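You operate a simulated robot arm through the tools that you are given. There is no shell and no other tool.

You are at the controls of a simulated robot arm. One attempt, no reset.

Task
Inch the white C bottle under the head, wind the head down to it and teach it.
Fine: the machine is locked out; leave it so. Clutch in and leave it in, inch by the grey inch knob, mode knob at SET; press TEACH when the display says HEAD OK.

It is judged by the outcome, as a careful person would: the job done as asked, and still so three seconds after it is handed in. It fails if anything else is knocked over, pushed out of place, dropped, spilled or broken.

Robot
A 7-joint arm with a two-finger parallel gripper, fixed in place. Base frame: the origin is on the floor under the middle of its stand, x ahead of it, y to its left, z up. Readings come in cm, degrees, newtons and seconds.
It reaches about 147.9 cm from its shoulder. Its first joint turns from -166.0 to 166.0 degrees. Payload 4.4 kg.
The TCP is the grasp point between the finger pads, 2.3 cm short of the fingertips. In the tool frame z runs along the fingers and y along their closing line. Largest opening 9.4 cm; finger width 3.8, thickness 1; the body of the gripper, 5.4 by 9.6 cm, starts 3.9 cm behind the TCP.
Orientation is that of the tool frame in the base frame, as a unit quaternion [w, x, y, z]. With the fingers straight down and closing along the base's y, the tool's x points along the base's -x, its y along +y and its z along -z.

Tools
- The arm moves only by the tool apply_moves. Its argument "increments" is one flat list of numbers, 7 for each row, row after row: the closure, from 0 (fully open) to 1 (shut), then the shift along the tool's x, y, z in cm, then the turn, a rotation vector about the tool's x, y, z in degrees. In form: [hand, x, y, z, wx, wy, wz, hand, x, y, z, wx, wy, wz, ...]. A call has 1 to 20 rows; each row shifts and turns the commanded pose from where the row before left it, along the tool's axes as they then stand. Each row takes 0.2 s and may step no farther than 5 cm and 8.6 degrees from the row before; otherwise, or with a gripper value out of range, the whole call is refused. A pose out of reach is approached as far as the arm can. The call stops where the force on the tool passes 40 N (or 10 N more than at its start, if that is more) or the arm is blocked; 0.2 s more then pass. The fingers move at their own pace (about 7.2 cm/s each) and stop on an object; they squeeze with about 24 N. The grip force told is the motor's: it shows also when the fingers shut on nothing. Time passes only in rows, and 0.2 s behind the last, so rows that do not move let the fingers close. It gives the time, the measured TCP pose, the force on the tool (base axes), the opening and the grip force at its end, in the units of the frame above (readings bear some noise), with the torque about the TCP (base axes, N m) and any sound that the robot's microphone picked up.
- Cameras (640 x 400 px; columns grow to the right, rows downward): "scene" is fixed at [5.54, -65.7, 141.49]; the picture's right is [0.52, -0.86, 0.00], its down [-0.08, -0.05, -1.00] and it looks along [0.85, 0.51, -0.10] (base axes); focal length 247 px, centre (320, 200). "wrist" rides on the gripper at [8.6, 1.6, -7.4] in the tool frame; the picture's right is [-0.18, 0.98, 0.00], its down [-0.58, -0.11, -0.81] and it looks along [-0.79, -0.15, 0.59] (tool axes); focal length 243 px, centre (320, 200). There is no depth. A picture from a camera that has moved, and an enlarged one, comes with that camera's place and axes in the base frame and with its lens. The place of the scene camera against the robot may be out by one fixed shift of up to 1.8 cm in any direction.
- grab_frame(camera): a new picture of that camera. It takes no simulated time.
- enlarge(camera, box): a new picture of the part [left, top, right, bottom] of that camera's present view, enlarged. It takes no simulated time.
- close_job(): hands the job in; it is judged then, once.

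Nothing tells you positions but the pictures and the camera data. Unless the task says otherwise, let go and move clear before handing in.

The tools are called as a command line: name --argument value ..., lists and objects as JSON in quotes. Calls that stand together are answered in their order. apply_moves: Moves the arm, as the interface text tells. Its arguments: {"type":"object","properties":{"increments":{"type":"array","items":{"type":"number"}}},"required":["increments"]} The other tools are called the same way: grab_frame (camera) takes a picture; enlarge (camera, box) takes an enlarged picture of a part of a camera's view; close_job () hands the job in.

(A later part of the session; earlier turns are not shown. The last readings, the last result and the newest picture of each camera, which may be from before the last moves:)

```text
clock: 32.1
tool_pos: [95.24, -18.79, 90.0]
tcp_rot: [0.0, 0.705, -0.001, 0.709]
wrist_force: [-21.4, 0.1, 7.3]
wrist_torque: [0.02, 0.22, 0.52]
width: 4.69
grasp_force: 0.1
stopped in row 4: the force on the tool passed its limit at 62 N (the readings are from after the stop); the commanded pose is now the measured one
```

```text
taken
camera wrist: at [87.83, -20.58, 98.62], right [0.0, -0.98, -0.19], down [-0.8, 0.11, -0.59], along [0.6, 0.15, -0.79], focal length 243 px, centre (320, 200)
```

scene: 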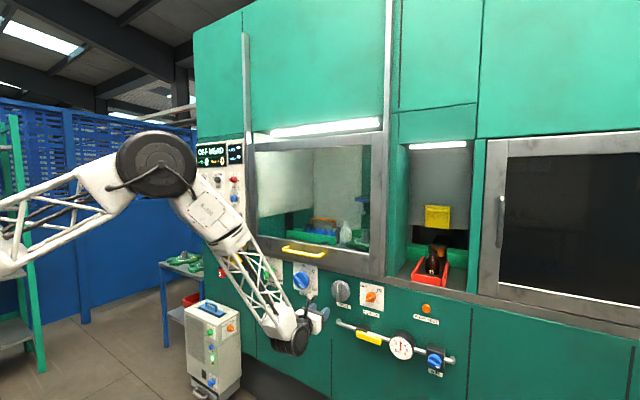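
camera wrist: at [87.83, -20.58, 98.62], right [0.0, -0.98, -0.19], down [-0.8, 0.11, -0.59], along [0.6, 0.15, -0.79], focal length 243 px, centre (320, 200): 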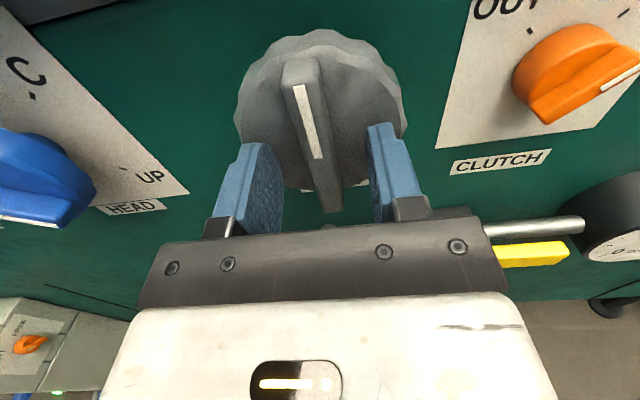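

The fingertips touched the disc face at x≈97.6 (62 N peak, now about 21 N), so the disc stands out more than I estimated. I'll back off slightly and check centring in an enlarged view.

apply_moves --increments '[0.5, 0, 0, -0.5, 0, 0, 0, 0.5, 0, 0, 0, 0, 0, 0]'

enlarge --camera "wrist" --box '[200, 20, 440, 240]'

enlarge --camera "scene" --box '[290, 255, 380, 325]'

enlarge --camera "scene" --box '[240, 180, 400, 270]'

```text
clock: 32.7
tool_pos: [94.85, -18.92, 89.98]
tcp_rot: [0.0, 0.705, -0.001, 0.709]
wrist_force: [0.6, 0.0, -0.2]
wrist_torque: [-0.02, -0.01, -0.04]
width: 4.7
grasp_force: 0.0
```

```text
1.82 times, centred on (320, 130) of wrist
camera zoom: at [87.42, -20.56, 98.58], right [0.0, -0.98, -0.19], down [-0.8, 0.11, -0.59], along [0.6, 0.15, -0.79], focal length 441 px, centre (320, 327)
```

zoom: 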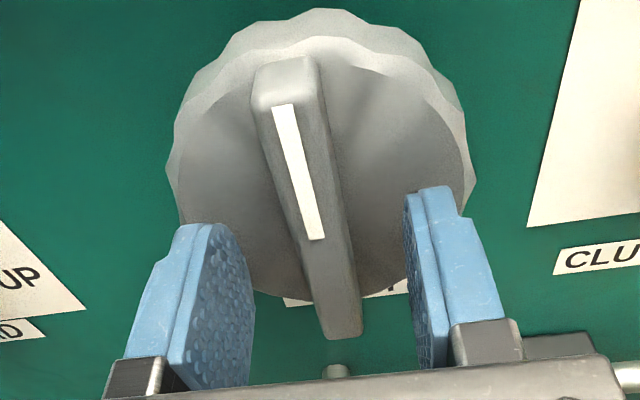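

```text
5.71 times, centred on (335, 290) of scene
camera zoom: at [5.54, -65.7, 141.49], right [0.52, -0.86, 0.0], down [-0.08, -0.05, -1.0], along [0.85, 0.51, -0.1], focal length 1412 px, centre (234, -314)
```

zoom: 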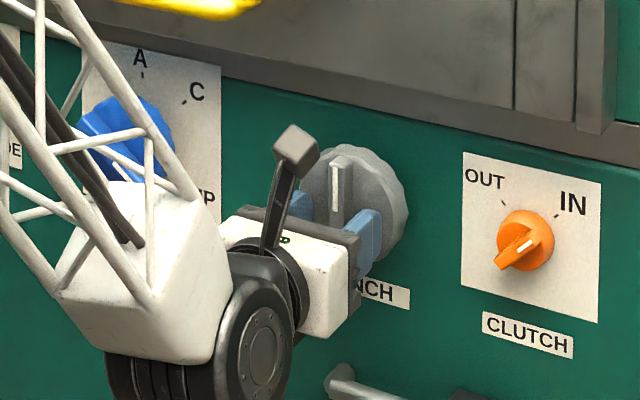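

```text
4.00 times, centred on (320, 225) of scene
camera zoom: at [5.54, -65.7, 141.49], right [0.52, -0.86, 0.0], down [-0.08, -0.05, -1.0], along [0.85, 0.51, -0.1], focal length 988 px, centre (320, 100)
```

zoom: 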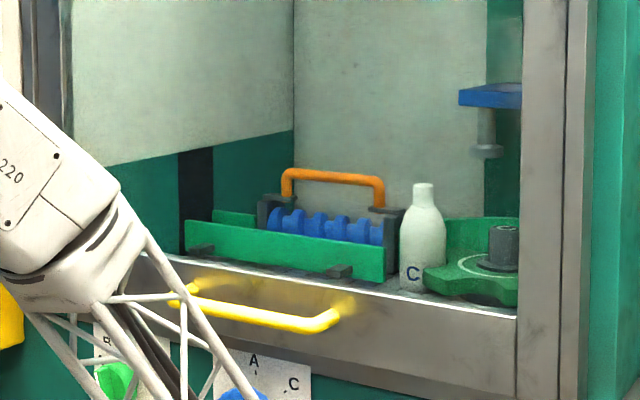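

INCH's centre is about 0.8 cm above my axis (z≈90.8, y≈-19.05). I'll shift to it and close on the wing.

apply_moves --increments '[0.5, 0.8, 0.12, 0, 0, 0, 0, 0.5, 0, 0, 0.1, 0, 0, 0, 1, 0, 0, 0, 0, 0, 0, 1, 0, 0, 0, 0, 0, 0, 1, 0, 0, 0, 0, 0, 0]'

enlarge --camera "wrist" --box '[200, 20, 440, 240]'

```text
clock: 33.9
tool_pos: [95.09, -18.99, 90.81]
tcp_rot: [0.001, 0.705, -0.002, 0.709]
wrist_force: [0.8, -3.8, 0.6]
wrist_torque: [0.01, -0.17, 0.11]
width: 1.39
grasp_force: 45.0
```

```text
1.82 times, centred on (320, 130) of wrist
camera zoom: at [87.48, -20.7, 99.41], right [0.0, -0.98, -0.19], down [-0.8, 0.11, -0.59], along [0.6, 0.15, -0.79], focal length 441 px, centre (320, 327)
```

zoom: 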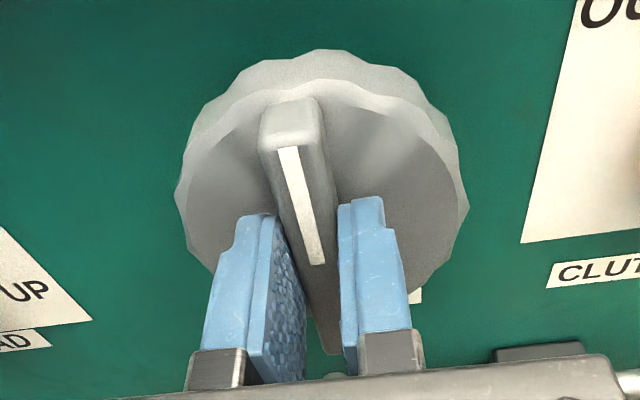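

INCH is gripped firmly at 1.39 cm. I'll make a small test turn of 12° clockwise and watch which way the wheel and bottle go.

apply_moves --increments '[1, 0, 0, 0, 0, 0, 4, 1, 0, 0, 0, 0, 0, 4, 1, 0, 0, 0, 0, 0, 4, 1, 0, 0, 0, 0, 0, 0]'

enlarge --camera "scene" --box '[320, 180, 400, 260]'

enlarge --camera "scene" --box '[190, 135, 250, 175]'

```text
clock: 34.9
tool_pos: [94.99, -19.09, 90.82]
tcp_rot: [-0.073, 0.701, -0.076, 0.705]
wrist_force: [11.5, -21.3, -1.2]
wrist_torque: [-0.29, 0.42, -0.11]
width: 1.36
grasp_force: 45.2
```

```text
5.00 times, centred on (360, 220) of scene
camera zoom: at [5.54, -65.7, 141.49], right [0.52, -0.86, 0.0], down [-0.08, -0.05, -1.0], along [0.85, 0.51, -0.1], focal length 1235 px, centre (120, 100)
```

zoom: 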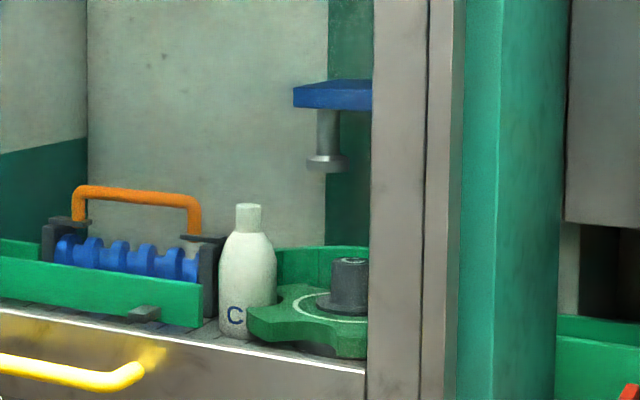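

```text
10.00 times, centred on (220, 155) of scene
camera zoom: at [5.54, -65.7, 141.49], right [0.52, -0.86, 0.0], down [-0.08, -0.05, -1.0], along [0.85, 0.51, -0.1], focal length 2470 px, centre (1320, 650)
```

zoom: 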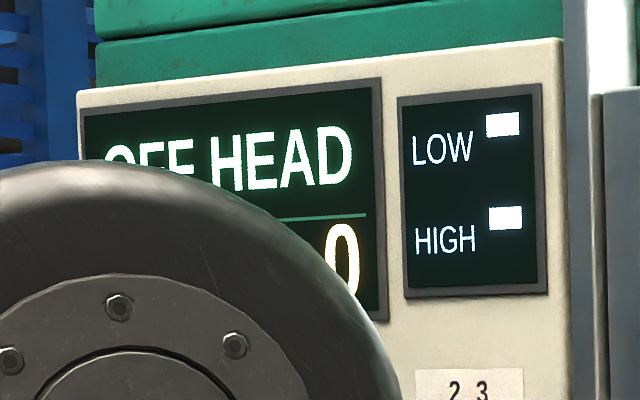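

The change after 12° is too small to tell. I'll take a tighter view of the wheel as a reference and then turn a bit more.

enlarge --camera "scene" --box '[332, 215, 376, 255]'

grab_frame --camera "wrist"

```text
10.00 times, centred on (354, 235) of scene
camera zoom: at [5.54, -65.7, 141.49], right [0.52, -0.86, 0.0], down [-0.08, -0.05, -1.0], along [0.85, 0.51, -0.1], focal length 2470 px, centre (-20, -150)
```

zoom: 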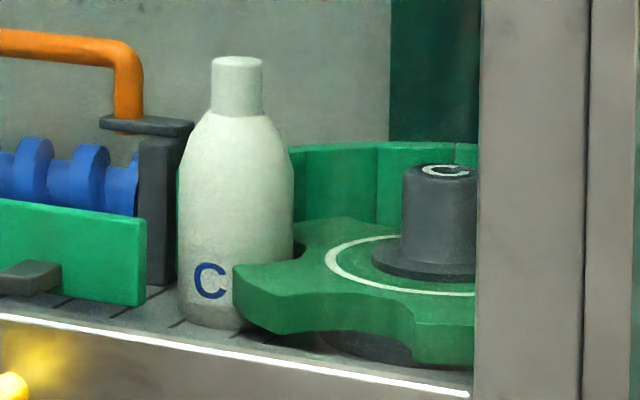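

```text
taken
camera wrist: at [87.48, -22.52, 98.87], right [0.0, -0.92, -0.39], down [-0.8, 0.23, -0.55], along [0.6, 0.31, -0.74], focal length 243 px, centre (320, 200)
```

wrist: 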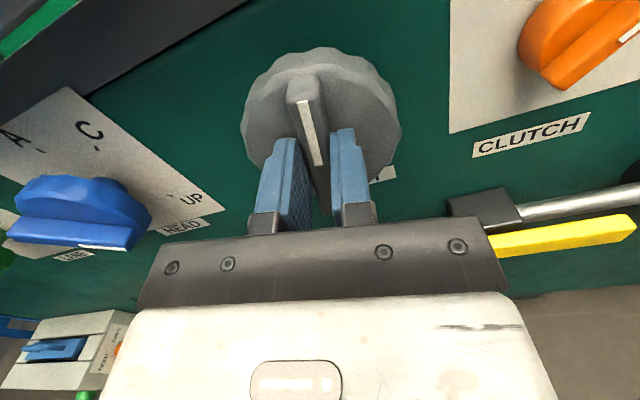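

The nearest wheel tooth has moved left and back, pushing the bottle toward the rear where the head is, so clockwise is right. I'll continue clockwise another 24° with a small relief of the side load.

apply_moves --increments '[1, 0.02, 0.1, 0, 0, 0, 0, 1, 0, 0, 0, 0, 0, 4, 1, 0, 0, 0, 0, 0, 4, 1, 0, 0, 0, 0, 0, 4, 1, 0, 0, 0, 0, 0, 4, 1, 0, 0, 0, 0, 0, 4, 1, 0, 0, 0, 0, 0, 4, 1, 0, 0, 0, 0, 0, 0]'

enlarge --camera "scene" --box '[332, 215, 376, 255]'

grab_frame --camera "scene"

```text
clock: 36.7
tool_pos: [94.98, -19.23, 90.76]
tcp_rot: [-0.218, 0.671, -0.22, 0.674]
wrist_force: [12.2, -23.7, -10.4]
wrist_torque: [-0.3, 0.89, 0.13]
width: 1.39
grasp_force: 44.8
```

```text
10.00 times, centred on (354, 235) of scene
camera zoom: at [5.54, -65.7, 141.49], right [0.52, -0.86, 0.0], down [-0.08, -0.05, -1.0], along [0.85, 0.51, -0.1], focal length 2470 px, centre (-20, -150)
```

zoom: 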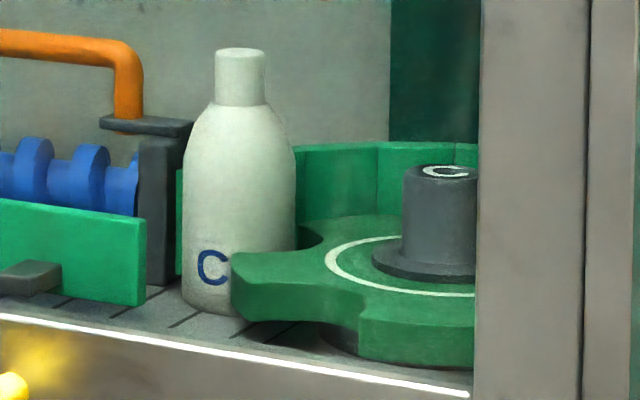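

```text
taken
```

scene: 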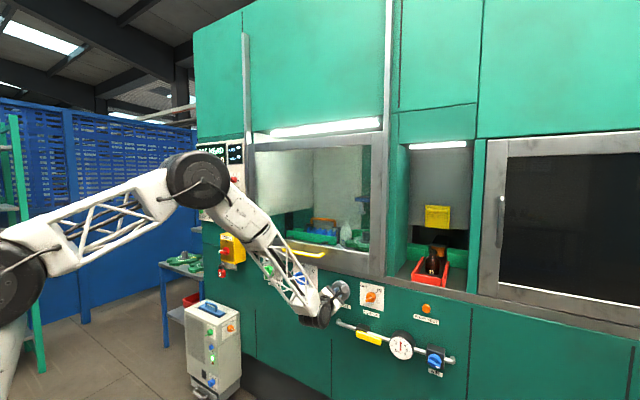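

The wheel turned about 1:1 with the knob, and the bottle has moved back along the guide without tilting. I'll continue 12° more (to roll 228°, known to be reachable), then regrip.

apply_moves --increments '[1, 0.03, 0.13, 0, 0, 0, 0, 1, 0, 0, 0, 0, 0, 4, 1, 0, 0, 0, 0, 0, 4, 1, 0, 0, 0, 0, 0, 4, 1, 0, 0, 0, 0, 0, 0]'

enlarge --camera "scene" --box '[332, 185, 376, 255]'

enlarge --camera "scene" --box '[190, 135, 250, 175]'

```text
clock: 37.9
tool_pos: [95.16, -19.27, 90.78]
tcp_rot: [-0.289, 0.644, -0.288, 0.647]
wrist_force: [8.9, -12.4, -11.3]
wrist_torque: [-0.24, 0.87, 0.43]
width: 1.38
grasp_force: 45.2
```

```text
5.71 times, centred on (354, 220) of scene
camera zoom: at [5.54, -65.7, 141.49], right [0.52, -0.86, 0.0], down [-0.08, -0.05, -1.0], along [0.85, 0.51, -0.1], focal length 1412 px, centre (126, 86)
```

zoom: 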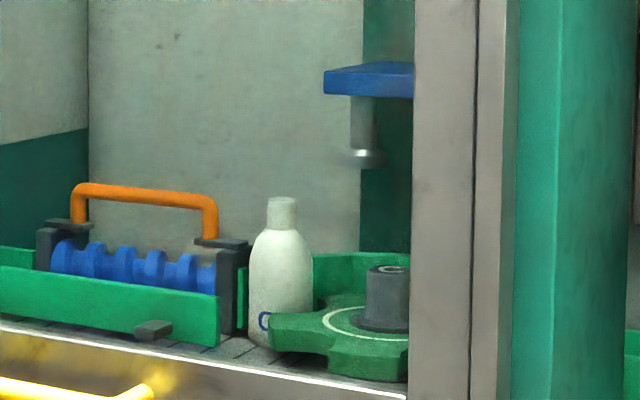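

```text
10.00 times, centred on (220, 155) of scene
camera zoom: at [5.54, -65.7, 141.49], right [0.52, -0.86, 0.0], down [-0.08, -0.05, -1.0], along [0.85, 0.51, -0.1], focal length 2470 px, centre (1320, 650)
```

zoom: 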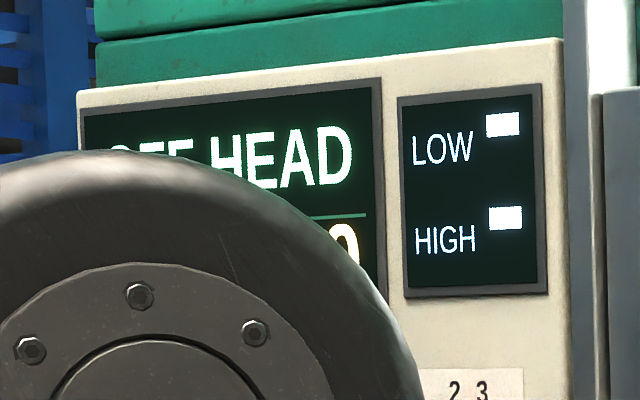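

The wheel is turning steadily, and the bottle still needs roughly 25–30° more to reach the head. I'll let go, retreat, roll back 180° (the wing is symmetric) and come back to regrip.

apply_moves --increments '[0.5, 0, 0, 0, 0, 0, 0, 0.5, 0, 0, 0, 0, 0, 0, 0.5, 0, 0, -4, 0, 0, 0, 0.5, 0, 0, -4, 0, 0, 0, 0.5, 0, 0, 0, 0, 0, -8.2, 0.5, 0, 0, 0, 0, 0, -8.2, 0.5, 0, 0, 0, 0, 0, -8.2, 0.5, 0, 0, 0, 0, 0, -8.2, 0.5, 0, 0, 0, 0, 0, -8.2, 0.5, 0, 0, 0, 0, 0, -8.2, 0.5, 0, 0, 0, 0, 0, -8.2, 0.5, 0, 0, 0, 0, 0, -8.2, 0.5, 0, 0, 0, 0, 0, -8.2, 0.5, 0, 0, 0, 0, 0, -8.2]'

grab_frame --camera "wrist"

enlarge --camera "scene" --box '[290, 190, 380, 320]'

```text
clock: 40.9
tool_pos: [87.04, -19.17, 90.77]
tcp_rot: [0.208, 0.675, 0.205, 0.678]
wrist_force: [-0.3, -0.2, 0.6]
wrist_torque: [0.02, 0.0, 0.02]
width: 4.7
grasp_force: 0.0
```

```text
taken
camera wrist: at [79.5, -15.8, 98.76], right [0.0, -0.92, 0.4], down [-0.8, -0.23, -0.55], along [0.59, -0.32, -0.74], focal length 243 px, centre (320, 200)
```

wrist: 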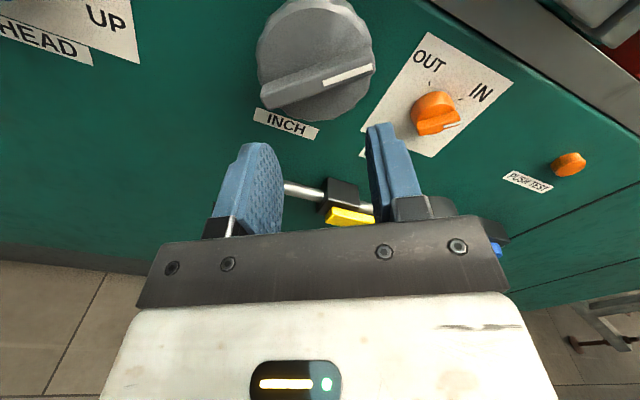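

```text
3.08 times, centred on (335, 255) of scene
camera zoom: at [5.54, -65.7, 141.49], right [0.52, -0.86, 0.0], down [-0.08, -0.05, -1.0], along [0.85, 0.51, -0.1], focal length 760 px, centre (274, 31)
```

zoom: 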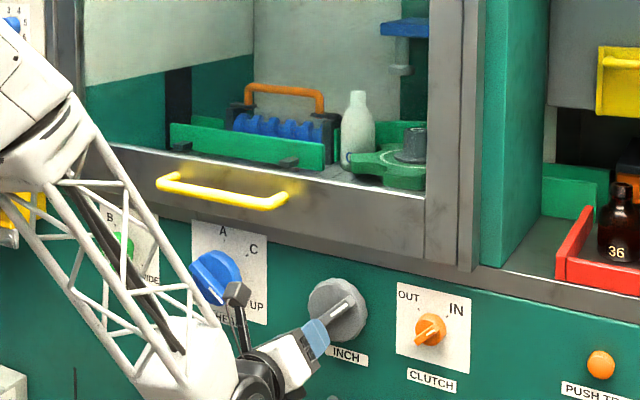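

The knob stayed at 48° and the bottle is steady. I'll roll the rest of the way back to 48° and approach the wing again, stopping just before gripping.

apply_moves --increments '[0.5, 0, 0, 0, 0, 0, -8.17, 0.5, 0, 0, 0, 0, 0, -8.17, 0.5, 0, 0, 0, 0, 0, -8.17, 0.5, 0, 0, 0, 0, 0, -8.17, 0.5, 0, 0, 0, 0, 0, -8.17, 0.5, 0, 0, 0, 0, 0, -8.17, 0.5, 0, 0, 0, 0, 0, -8.17, 0.5, 0, 0, 0, 0, 0, -8.17, 0.5, 0, 0, 0, 0, 0, -8.17, 0.5, 0, 0, 0, 0, 0, -8.17, 0.5, 0, 0, 0, 0, 0, -8.17, 0.5, 0, 0, 0, 0, 0, -8.17, 0.5, -0.07, -0.07, 2.5, 0, 0, 0, 0.5, 0, 0, 2.5, 0, 0, 0, 0.5, 0, 0, 2, 0, 0, 0]'

grab_frame --camera "wrist"

```text
clock: 44.1
tool_pos: [93.98, -19.21, 90.64]
tcp_rot: [0.648, 0.288, 0.644, 0.288]
wrist_force: [-0.2, 0.3, 0.4]
wrist_torque: [-0.02, 0.01, -0.01]
width: 4.72
grasp_force: 0.0
```

```text
taken
camera wrist: at [86.58, -11.8, 86.06], right [0.0, 0.52, 0.85], down [-0.81, -0.5, 0.3], along [0.59, -0.69, 0.42], focal length 243 px, centre (320, 200)
```

wrist: 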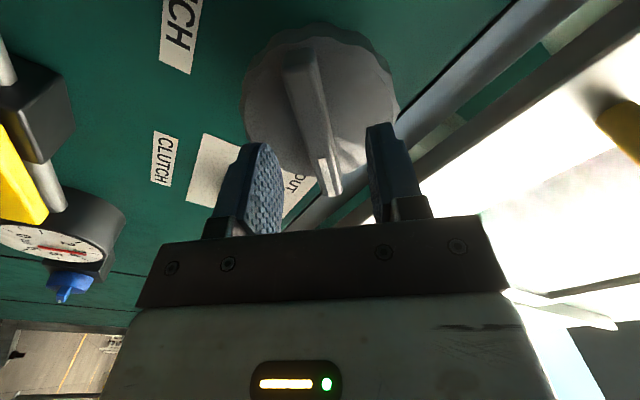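

The wing lies between the fingers again. I'll advance 1 cm, grip, and turn another 16° clockwise.

apply_moves --increments '[0.5, 0, 0, 0.6, 0, 0, 0, 0.5, 0, 0, 0.4, 0, 0, 0, 1, 0, 0, 0, 0, 0, 0, 1, 0, 0, 0, 0, 0, 0, 1, 0, 0, 0, 0, 0, 0, 1, 0, 0, 0, 0, 0, 4, 1, 0, 0, 0, 0, 0, 4, 1, 0, 0, 0, 0, 0, 4, 1, 0, 0, 0, 0, 0, 4, 1, 0, 0, 0, 0, 0, 0]'

enlarge --camera "scene" --box '[332, 185, 376, 255]'

enlarge --camera "scene" --box '[190, 135, 250, 175]'

```text
clock: 46.3
tool_pos: [94.97, -19.28, 90.64]
tcp_rot: [0.601, 0.375, 0.599, 0.374]
wrist_force: [-1.4, -2.5, -13.9]
wrist_torque: [-0.32, 0.02, -0.81]
width: 1.4
grasp_force: 45.4
```

```text
5.71 times, centred on (354, 220) of scene
camera zoom: at [5.54, -65.7, 141.49], right [0.52, -0.86, 0.0], down [-0.08, -0.05, -1.0], along [0.85, 0.51, -0.1], focal length 1412 px, centre (126, 86)
```

zoom: 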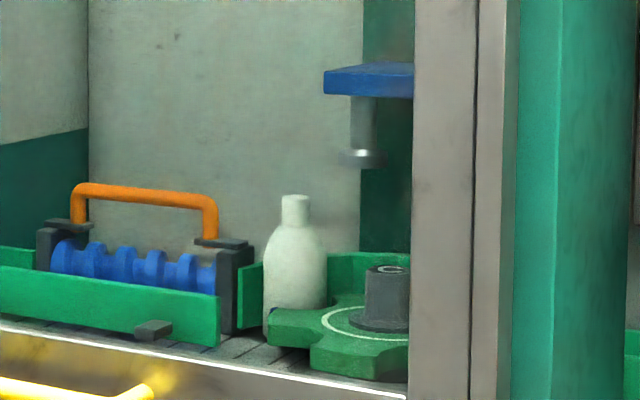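

```text
10.00 times, centred on (220, 155) of scene
camera zoom: at [5.54, -65.7, 141.49], right [0.52, -0.86, 0.0], down [-0.08, -0.05, -1.0], along [0.85, 0.51, -0.1], focal length 2470 px, centre (1320, 650)
```

zoom: 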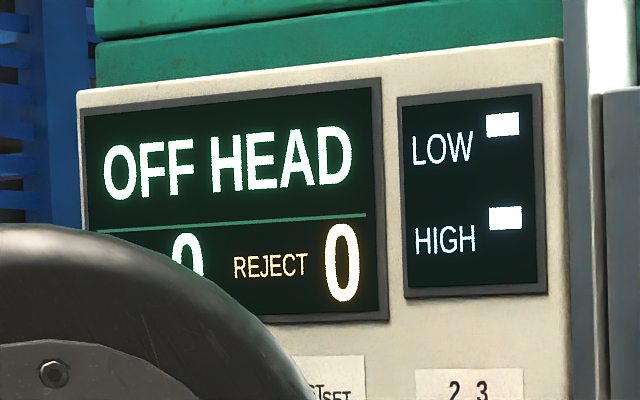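

The display is clear now and still reads OFF HEAD. The bottle's cap is at x=295 in this view and the head's disc at x=363, so there's a good way to go. I'll continue clockwise in small steps.

apply_moves --increments '[1, 0, 0, 0, 0, 0, 4, 1, 0, 0, 0, 0, 0, 4, 1, 0, 0, 0, 0, 0, 4, 1, 0, 0, 0, 0, 0, 4, 1, 0, 0, 0, 0, 0, 4, 1, 0, 0, 0, 0, 0, 4, 1, 0, 0, 0, 0, 0, 0]'

enlarge --camera "scene" --box '[332, 185, 376, 255]'

enlarge --camera "scene" --box '[190, 135, 250, 175]'

```text
clock: 47.6
tool_pos: [94.93, -19.31, 90.49]
tcp_rot: [0.523, 0.478, 0.521, 0.476]
wrist_force: [15.1, -3.5, -5.8]
wrist_torque: [-0.24, 0.3, 0.19]
width: 1.39
grasp_force: 45.1
stopped in row 6: the force on the tool passed its limit at 42 N (the readings are from after the stop); the commanded pose is now the measured one
```

```text
5.71 times, centred on (354, 220) of scene
camera zoom: at [5.54, -65.7, 141.49], right [0.52, -0.86, 0.0], down [-0.08, -0.05, -1.0], along [0.85, 0.51, -0.1], focal length 1412 px, centre (126, 86)
```

zoom: 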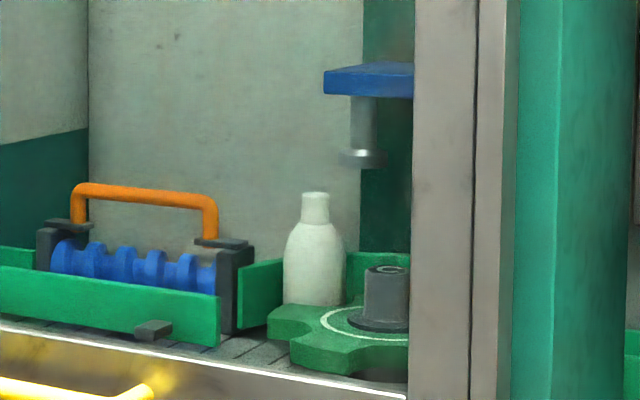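

```text
10.00 times, centred on (220, 155) of scene
camera zoom: at [5.54, -65.7, 141.49], right [0.52, -0.86, 0.0], down [-0.08, -0.05, -1.0], along [0.85, 0.51, -0.1], focal length 2470 px, centre (1320, 650)
```

zoom: 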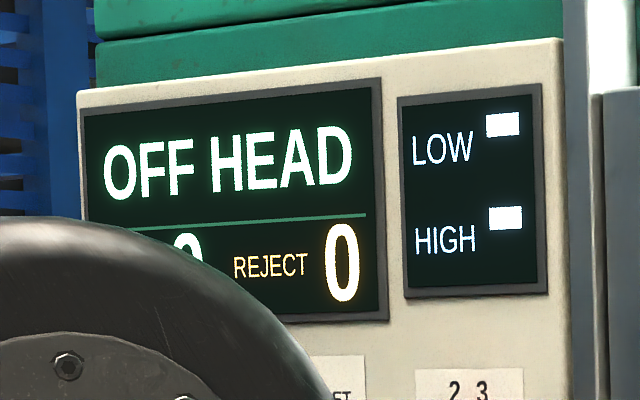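

The cap is at x≈315, and the load dropped after another brief spike. I'll continue in gentler 3° steps.

apply_moves --increments '[1, 0, 0, 0, 0, 0, 3, 1, 0, 0, 0, 0, 0, 3, 1, 0, 0, 0, 0, 0, 3, 1, 0, 0, 0, 0, 0, 3, 1, 0, 0, 0, 0, 0, 3, 1, 0, 0, 0, 0, 0, 3, 1, 0, 0, 0, 0, 0, 0]'

enlarge --camera "scene" --box '[332, 185, 376, 255]'

enlarge --camera "scene" --box '[190, 135, 250, 175]'

```text
clock: 49.0
tool_pos: [94.89, -19.41, 90.4]
tcp_rot: [0.445, 0.551, 0.442, 0.55]
wrist_force: [18.5, -2.4, -7.4]
wrist_torque: [-0.23, 0.18, -0.06]
width: 1.39
grasp_force: 44.8
stopped in row 6: the force on the tool passed its limit at 41 N (the readings are from after the stop); the commanded pose is now the measured one
```

```text
5.71 times, centred on (354, 220) of scene
camera zoom: at [5.54, -65.7, 141.49], right [0.52, -0.86, 0.0], down [-0.08, -0.05, -1.0], along [0.85, 0.51, -0.1], focal length 1412 px, centre (126, 86)
```

zoom: 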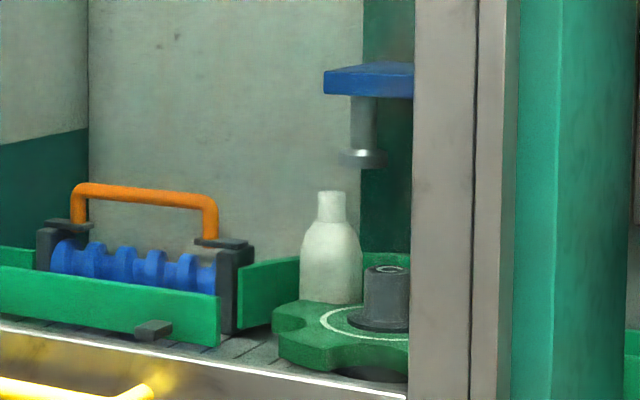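

```text
10.00 times, centred on (220, 155) of scene
camera zoom: at [5.54, -65.7, 141.49], right [0.52, -0.86, 0.0], down [-0.08, -0.05, -1.0], along [0.85, 0.51, -0.1], focal length 2470 px, centre (1320, 650)
```

zoom: 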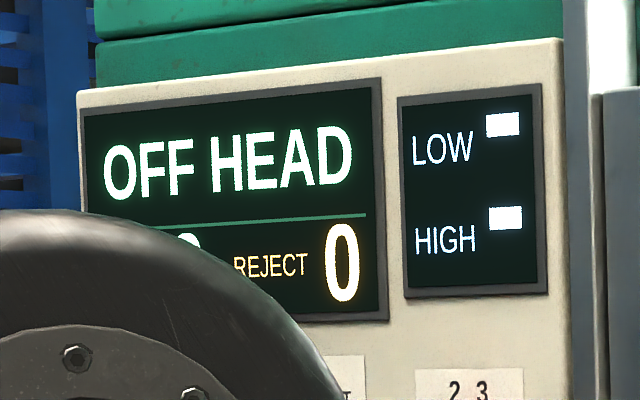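

The cap is at x≈332 of a target of 363, with about 30° of knob left at this rate. The knob axis works out to about (-19.1, 90.4), so I'll add tiny corrections to turn about it and ease the side load.

apply_moves --increments '[1, 0, 0, 0.1, 0, 0, 0, 1, 0, -0.017, 0, 0, 0, 3, 1, 0, -0.017, 0, 0, 0, 3, 1, 0, -0.017, 0, 0, 0, 3, 1, 0, -0.017, 0, 0, 0, 3, 1, 0, 0, 0, 0, 0, 0]'

enlarge --camera "scene" --box '[332, 185, 376, 255]'

enlarge --camera "scene" --box '[190, 135, 250, 175]'

```text
clock: 50.4
tool_pos: [94.87, -19.37, 90.33]
tcp_rot: [0.385, 0.595, 0.383, 0.593]
wrist_force: [-31.4, 3.8, 0.1]
wrist_torque: [-0.21, 0.18, -0.21]
width: 1.4
grasp_force: 45.0
```

```text
5.71 times, centred on (354, 220) of scene
camera zoom: at [5.54, -65.7, 141.49], right [0.52, -0.86, 0.0], down [-0.08, -0.05, -1.0], along [0.85, 0.51, -0.1], focal length 1412 px, centre (126, 86)
```

zoom: 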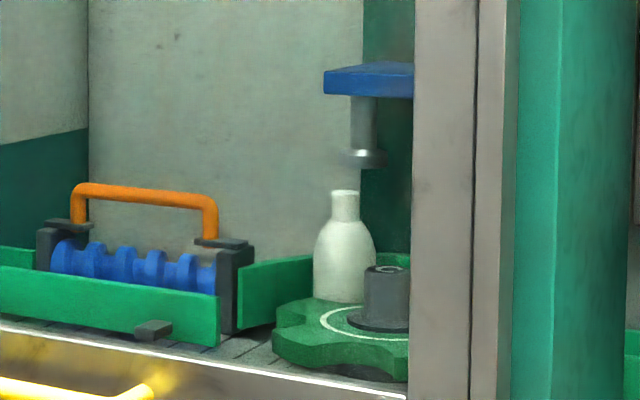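

```text
10.00 times, centred on (220, 155) of scene
camera zoom: at [5.54, -65.7, 141.49], right [0.52, -0.86, 0.0], down [-0.08, -0.05, -1.0], along [0.85, 0.51, -0.1], focal length 2470 px, centre (1320, 650)
```

zoom: 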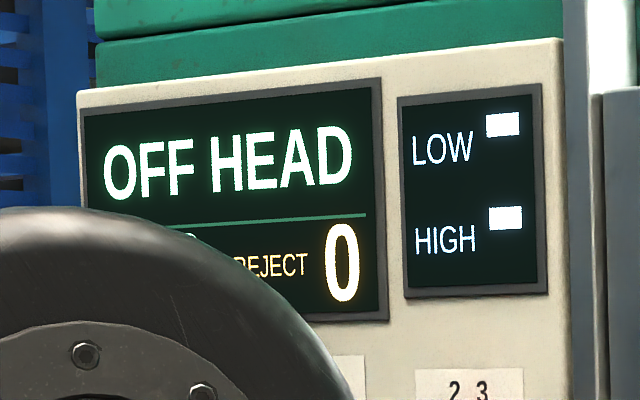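

The cap is at x≈346. I'll undo most of the forward nudge (the knob now pushes back at 31 N) and turn 9° more.

apply_moves --increments '[1, 0, 0, -0.06, 0, 0, 0, 1, 0, -0.017, 0, 0, 0, 3, 1, 0, -0.017, 0, 0, 0, 3, 1, 0, -0.017, 0, 0, 0, 3, 1, 0, 0, 0, 0, 0, 0]'

enlarge --camera "scene" --box '[332, 185, 376, 255]'

enlarge --camera "scene" --box '[190, 135, 250, 175]'

```text
clock: 51.6
tool_pos: [94.99, -19.32, 90.32]
tcp_rot: [0.337, 0.623, 0.334, 0.622]
wrist_force: [-4.5, 0.6, -9.2]
wrist_torque: [-0.28, 0.67, -0.6]
width: 1.4
grasp_force: 45.1
```

```text
5.71 times, centred on (354, 220) of scene
camera zoom: at [5.54, -65.7, 141.49], right [0.52, -0.86, 0.0], down [-0.08, -0.05, -1.0], along [0.85, 0.51, -0.1], focal length 1412 px, centre (126, 86)
```

zoom: 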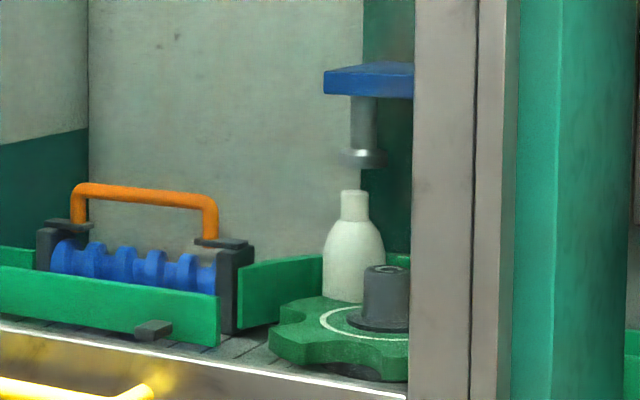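

```text
10.00 times, centred on (220, 155) of scene
camera zoom: at [5.54, -65.7, 141.49], right [0.52, -0.86, 0.0], down [-0.08, -0.05, -1.0], along [0.85, 0.51, -0.1], focal length 2470 px, centre (1320, 650)
```

zoom: 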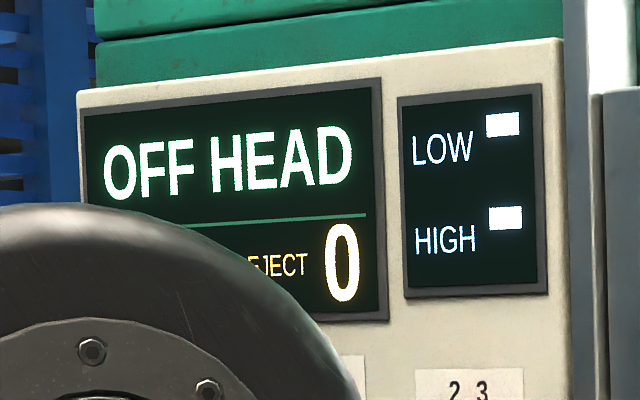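

The cap is at x≈354 against a target of about 362, and the display still says OFF HEAD. I'll turn 6° more in 2° steps.

apply_moves --increments '[1, 0, -0.011, 0, 0, 0, 2, 1, 0, -0.011, 0, 0, 0, 2, 1, 0, -0.011, 0, 0, 0, 2, 1, 0, 0, 0, 0, 0, 0]'

enlarge --camera "scene" --box '[332, 185, 376, 255]'

enlarge --camera "scene" --box '[190, 135, 250, 175]'

```text
clock: 52.6
tool_pos: [94.84, -19.28, 90.21]
tcp_rot: [0.304, 0.64, 0.301, 0.639]
wrist_force: [-16.9, 4.6, -8.6]
wrist_torque: [-0.25, -0.57, 1.1]
width: 1.39
grasp_force: 44.7
```

```text
5.71 times, centred on (354, 220) of scene
camera zoom: at [5.54, -65.7, 141.49], right [0.52, -0.86, 0.0], down [-0.08, -0.05, -1.0], along [0.85, 0.51, -0.1], focal length 1412 px, centre (126, 86)
```

zoom: 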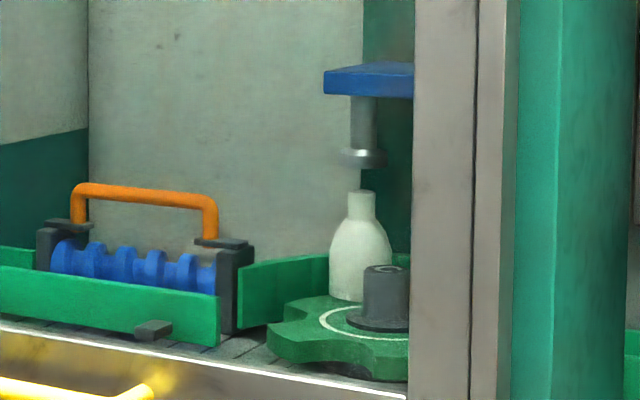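

```text
10.00 times, centred on (220, 155) of scene
camera zoom: at [5.54, -65.7, 141.49], right [0.52, -0.86, 0.0], down [-0.08, -0.05, -1.0], along [0.85, 0.51, -0.1], focal length 2470 px, centre (1320, 650)
```

zoom: 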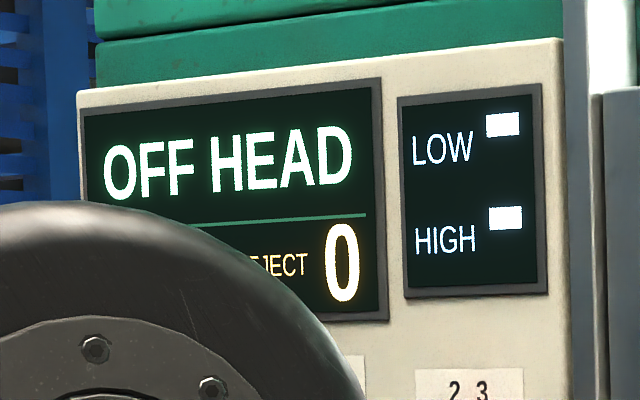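

The cap is at x≈361, nearly under the disc, and the display hasn't changed yet. I'll zoom in hard on the alignment before any further turn.

enlarge --camera "scene" --box '[350, 204, 374, 244]'

enlarge --camera "wrist" --box '[200, 20, 440, 240]'

```text
10.00 times, centred on (362, 224) of scene
camera zoom: at [5.54, -65.7, 141.49], right [0.52, -0.86, 0.0], down [-0.08, -0.05, -1.0], along [0.85, 0.51, -0.1], focal length 2470 px, centre (-100, -40)
```

zoom: 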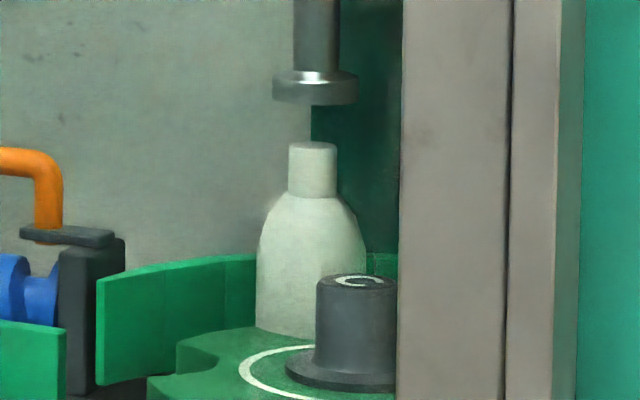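

```text
1.82 times, centred on (320, 130) of wrist
camera zoom: at [87.45, -13.67, 96.99], right [0.0, -0.76, 0.64], down [-0.81, -0.38, -0.45], along [0.59, -0.52, -0.62], focal length 441 px, centre (320, 327)
```

zoom: 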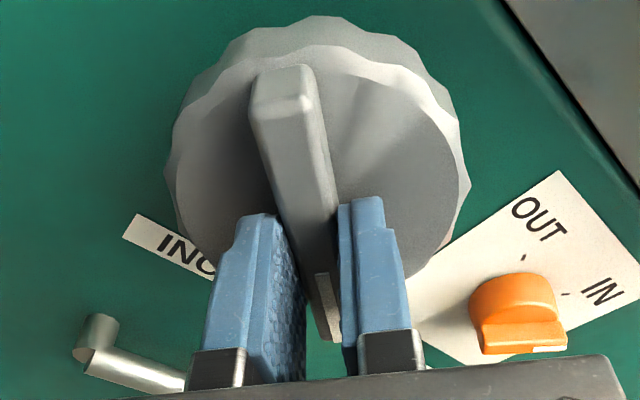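

The cap is within about 1 mm of the disc's axis in this view. I'll turn a final 1° and see whether the display reacts.

apply_moves --increments '[1, 0, -0.006, 0, 0, 0, 1, 1, 0, 0, 0, 0, 0, 0, 1, 0, 0, 0, 0, 0, 0]'

enlarge --camera "scene" --box '[350, 204, 374, 244]'

enlarge --camera "scene" --box '[190, 135, 250, 175]'

```text
clock: 53.4
tool_pos: [94.98, -19.26, 90.21]
tcp_rot: [0.299, 0.641, 0.297, 0.641]
wrist_force: [-25.1, 3.8, -6.2]
wrist_torque: [-0.31, 0.1, 0.18]
width: 1.38
grasp_force: 45.3
```

```text
10.00 times, centred on (362, 224) of scene
camera zoom: at [5.54, -65.7, 141.49], right [0.52, -0.86, 0.0], down [-0.08, -0.05, -1.0], along [0.85, 0.51, -0.1], focal length 2470 px, centre (-100, -40)
```

zoom: 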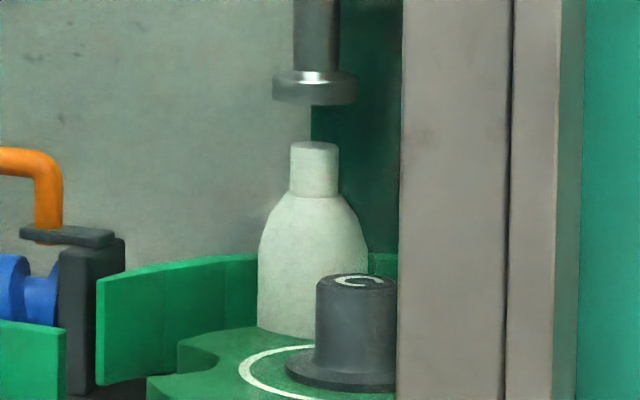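

```text
10.00 times, centred on (220, 155) of scene
camera zoom: at [5.54, -65.7, 141.49], right [0.52, -0.86, 0.0], down [-0.08, -0.05, -1.0], along [0.85, 0.51, -0.1], focal length 2470 px, centre (1320, 650)
```

zoom: 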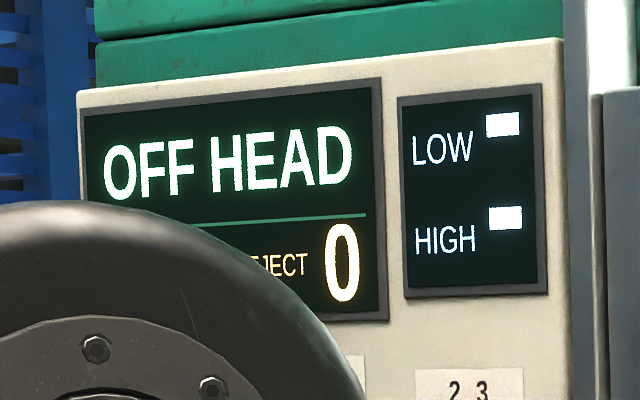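

The cap is now centred under the disc in this view. I'll release INCH, back off, and confirm nothing drifts.

apply_moves --increments '[0.5, 0, 0, 0, 0, 0, 0, 0.5, 0, 0, 0, 0, 0, 0, 0.5, 0, 0, -3, 0, 0, 0, 0.5, 0, 0, -4.5, 0, 0, 0, 0.5, 0, 0, -4.5, 0, 0, 0, 0.5, 0, 0, -3, 0, 0, 0]'

enlarge --camera "scene" --box '[350, 204, 374, 244]'

grab_frame --camera "scene"

grab_frame --camera "wrist"

```text
clock: 54.8
tool_pos: [79.88, -19.14, 90.43]
tcp_rot: [0.299, 0.641, 0.297, 0.642]
wrist_force: [-0.6, 0.3, 0.0]
wrist_torque: [0.05, -0.05, 0.04]
width: 4.71
grasp_force: 0.1
```

```text
10.00 times, centred on (362, 224) of scene
camera zoom: at [5.54, -65.7, 141.49], right [0.52, -0.86, 0.0], down [-0.08, -0.05, -1.0], along [0.85, 0.51, -0.1], focal length 2470 px, centre (-100, -40)
```

zoom: 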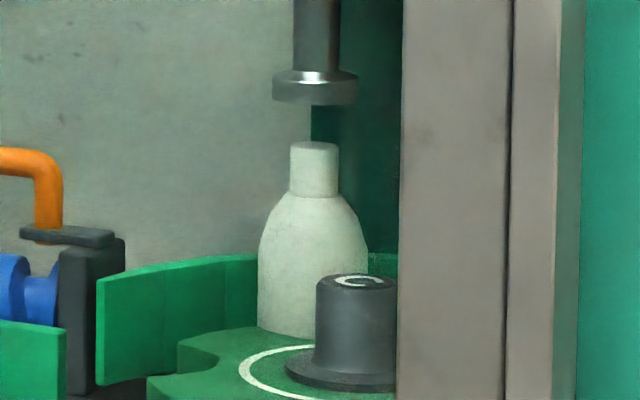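

```text
taken
```

scene: 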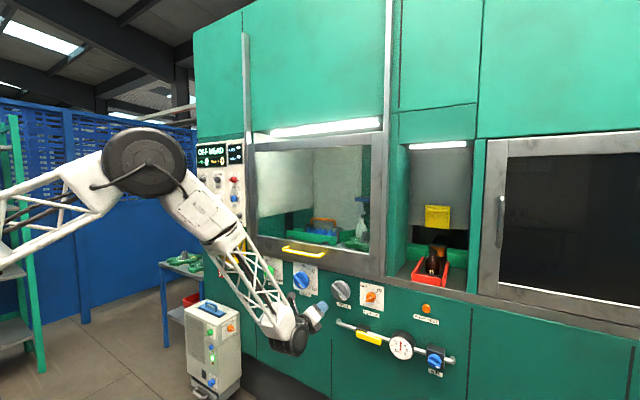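

```text
taken
camera wrist: at [72.38, -13.65, 97.19], right [0.0, -0.78, 0.63], down [-0.81, -0.37, -0.46], along [0.59, -0.51, -0.62], focal length 243 px, centre (320, 200)
```

wrist: 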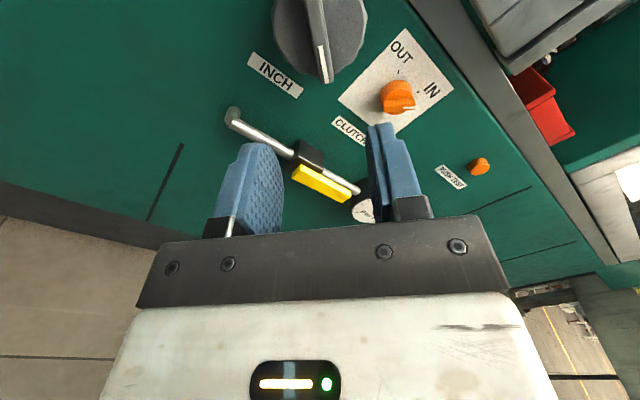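

The bottle stays centred after release and INCH is clear. Next is the MODE knob on the left panel at roughly y≈61, z≈139. I'll travel there at x≈79, well in front of the machine, in two legs.

apply_moves --increments '[0.5, 4.64, -0.71, -0.1, 0, 0, 0, 0.5, 4.64, -0.71, -0.1, 0, 0, 0, 0.5, 4.64, -0.71, -0.1, 0, 0, 0, 0.5, 4.64, -0.71, -0.1, 0, 0, 0, 0.5, 4.64, -0.71, -0.1, 0, 0, 0, 0.5, 4.64, -0.71, -0.1, 0, 0, 0, 0.5, 4.64, -0.71, -0.1, 0, 0, 0, 0.5, 4.64, -0.71, -0.1, 0, 0, 0, 0.5, 4.64, -0.71, -0.1, 0, 0, 0, 0.5, 4.64, -0.71, -0.1, 0, 0, 0]'

grab_frame --camera "wrist"

grab_frame --camera "scene"

```text
clock: 57.0
tool_pos: [77.15, -2.02, 120.69]
tcp_rot: [0.284, 0.639, 0.311, 0.643]
wrist_force: [0.4, 0.2, -0.3]
wrist_torque: [0.01, 0.0, -0.01]
width: 4.72
grasp_force: 0.2
out of reach, approached as far as the arm can: row 3, 4, 5, 6, 7, 8, 9, 10
```

```text
taken
camera wrist: at [69.58, 3.21, 127.54], right [0.03, -0.77, 0.63], down [-0.8, -0.4, -0.45], along [0.6, -0.49, -0.63], focal length 243 px, centre (320, 200)
```

wrist: 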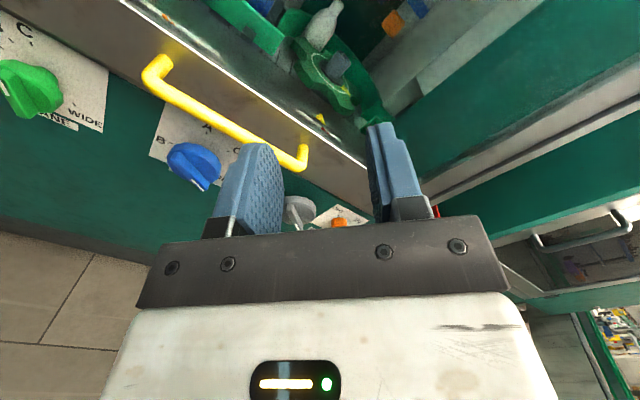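

```text
taken
```

scene: 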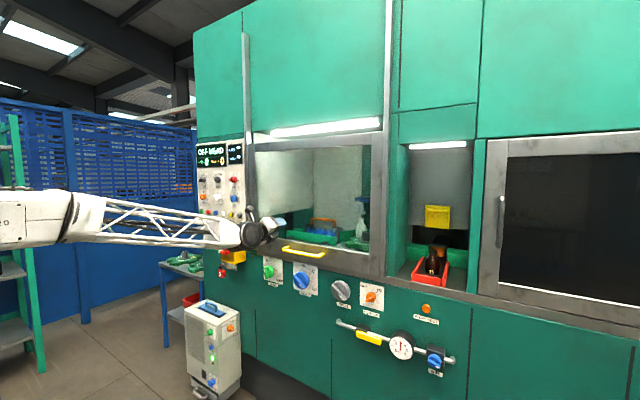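

The arm hit a joint limit on the way left with this roll, and stopped in free space at (77, -2, 121). The bottle, HEAD and LANE knobs are visible and undisturbed. I'll unwind the roll toward 0° here before going further left, since a lower roll should suit that side.

apply_moves --increments '[0.5, 0, 0, -2, 0, 0, -8.2, 0.5, 0, 0, -2, 0, 0, -8.2, 0.5, 0, 0, -1, 0, 0, -8.2, 0.5, 0, 0, 0, 0, 0, -8.2, 0.5, 0, 0, 0, 0, 0, -8.2, 0.5, 0, 0, 0, 0, 0, -8.2, 0.5, 0, 0, 0, 0, 0, -8.2, 0.5, 0, 0, 0, 0, 0, -8.2]'

grab_frame --camera "scene"

```text
clock: 58.8
tool_pos: [72.17, -3.58, 121.1]
tcp_rot: [0.595, 0.376, 0.6, 0.379]
wrist_force: [-0.4, -0.7, -0.5]
wrist_torque: [0.01, 0.02, 0.01]
width: 4.68
grasp_force: 0.1
out of reach, approached as far as the arm can: row 1
```

```text
taken
```

scene: 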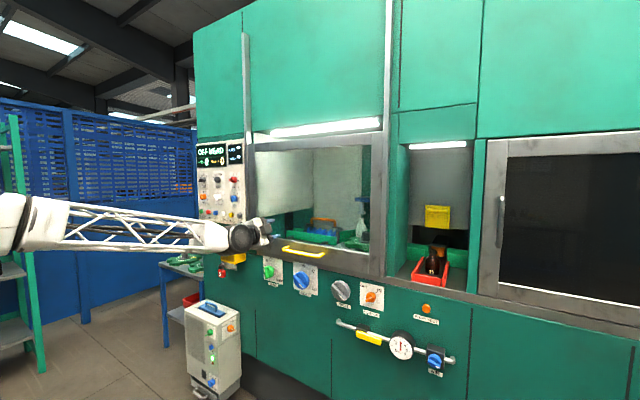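

Lower roll is reachable again. I'll finish unwinding to roll 0°, then test moving left.

apply_moves --increments '[0.5, 0, 0, 0, 0, 0, -8.08, 0.5, 0, 0, 0, 0, 0, -8.08, 0.5, 0, 0, 0, 0, 0, -8.08, 0.5, 0, 0, 0, 0, 0, -8.08, 0.5, 0, 0, 0, 0, 0, -8.08, 0.5, 0, 0, 0, 0, 0, -8.08, 0.5, 0, 0, 0, 0, 0, -8.08, 0.5, 0, 0, 0, 0, 0, -8.08, 0.5, -0.8, 4, 0, 0, 0, 0, 0.5, -0.8, 4, 0, 0, 0, 0, 0.5, -0.8, 4, 0, 0, 0, 0, 0.5, -0.8, 4, 0, 0, 0, 0]'

grab_frame --camera "scene"

```text
clock: 61.4
tool_pos: [71.55, 4.35, 122.12]
tcp_rot: [0.663, -0.035, 0.747, 0.041]
wrist_force: [-0.3, 0.1, 0.1]
wrist_torque: [-0.01, 0.01, -0.01]
width: 4.71
grasp_force: 0.1
out of reach, approached as far as the arm can: row 4, 9, 10, 12
```

```text
taken
```

scene: 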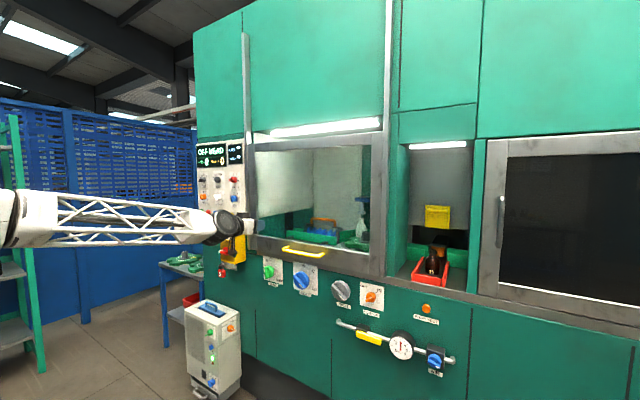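

The arm is near a straight-wrist singularity here. I'll tip the fingers down about 56° (as in the home pose), travel left like that, and level out again at the panel.

apply_moves --increments '[0.5, 0, 0, 0, 0, 8, 0, 0.5, 0, 0, 0, 0, 8, 0, 0.5, 0, 0, 0, 0, 8, 0, 0.5, 0, 0, 0, 0, 8, 0, 0.5, 0, 0, 0, 0, 8, 0, 0.5, 0, 0, 0, 0, 8, 0, 0.5, 0, 0, 0, 0, 8, 0]'

```text
clock: 63.2
tool_pos: [61.82, 4.62, 140.71]
tcp_rot: [0.584, -0.014, 0.811, 0.017]
wrist_force: [0.8, 0.1, -0.9]
wrist_torque: [0.02, -0.08, 0.01]
width: 4.7
grasp_force: 0.1
out of reach, approached as far as the arm can: row 1, 4, 5, 6, 7
stopped in row 7: the arm was blocked; the commanded pose is now the measured one
```

The arm was blocked partway at (62, 4.6, 141), though the force on the tool is near zero. I'll look before doing anything else.

grab_frame --camera "scene"

grab_frame --camera "wrist"

```text
taken
```

scene: 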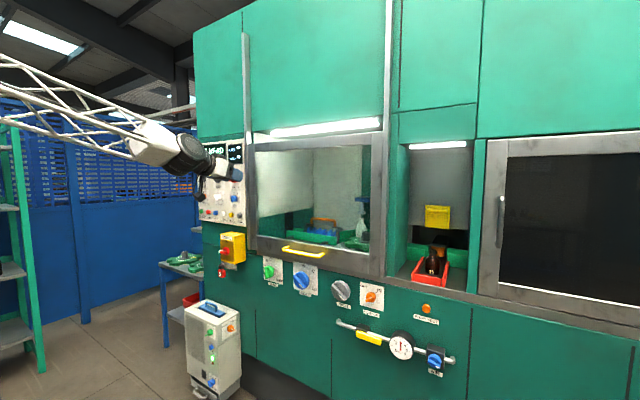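

```text
taken
camera wrist: at [51.84, 5.79, 134.9], right [0.01, 0.98, 0.19], down [-0.57, -0.14, 0.81], along [0.82, -0.12, 0.56], focal length 243 px, centre (320, 200)
```

wrist: 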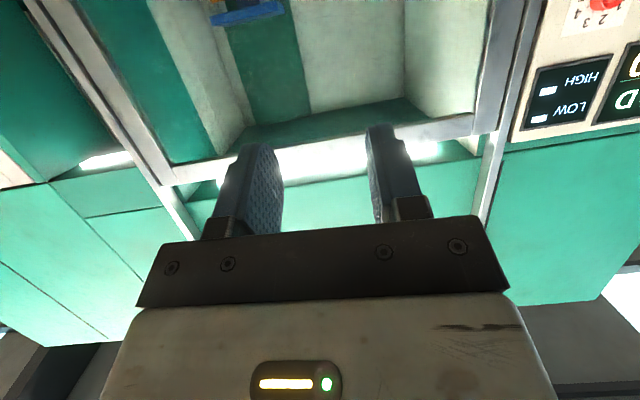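

Nothing was touched: the fingers are over 35 cm from the machine, so this looks like a joint limit. I'll try smaller tip-down steps while moving up and forward slightly.

apply_moves --increments '[0.5, -2, 0, 0, 0, 5, 0, 0.5, -2, 0, 0, 0, 5, 0, 0.5, -2, 0, 0, 0, 5, 0]'

```text
clock: 64.0
tool_pos: [64.74, 3.45, 144.07]
tcp_rot: [0.56, -0.025, 0.827, -0.043]
wrist_force: [0.6, 0.3, 0.5]
wrist_torque: [-0.02, -0.01, 0.01]
width: 4.68
grasp_force: 0.0
out of reach, approached as far as the arm can: row 1, 2, 3
```

The wrist is straight in line with the forearm, so it can't tip down directly. I'll first bend it sideways (yaw the fingers left 40°), then sweep that bend downward.

apply_moves --increments '[0.5, 0, 0, 0, -8, 0, 0, 0.5, 0, 0, 0, -8, 0, 0, 0.5, 0, 0, 0, -8, 0, 0, 0.5, 0, 0, 0, -8, 0, 0]'

grab_frame --camera "scene"

```text
clock: 65.0
tool_pos: [65.32, 2.84, 145.98]
tcp_rot: [0.604, -0.027, 0.796, -0.034]
wrist_force: [-0.1, -0.2, -0.4]
wrist_torque: [0.05, 0.0, 0.02]
width: 4.7
grasp_force: 0.1
out of reach, approached as far as the arm can: row 1, 2, 3, 4
```

```text
taken
```

scene: 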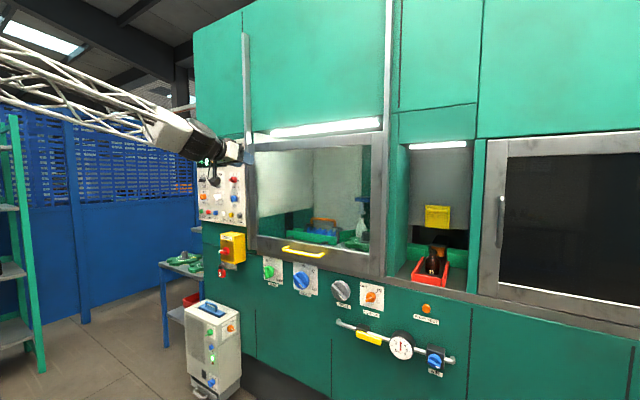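

It's still pinned at a limit. Positive roll worked cleanly before, so I'll undo by rolling back positive here and watch whether it frees up.

apply_moves --increments '[0.5, 0, 0, 0, 0, 0, 8, 0.5, 0, 0, 0, 0, 0, 8, 0.5, 0, 0, 0, 0, 0, 8, 0.5, 0, 0, 0, 0, 0, 8]'

```text
clock: 66.0
tool_pos: [65.71, 3.42, 145.6]
tcp_rot: [0.599, 0.089, 0.786, 0.129]
wrist_force: [0.3, -0.3, 0.3]
wrist_torque: [-0.01, -0.01, -0.01]
width: 4.73
grasp_force: 0.2
out of reach, approached as far as the arm can: row 1, 2, 3
```

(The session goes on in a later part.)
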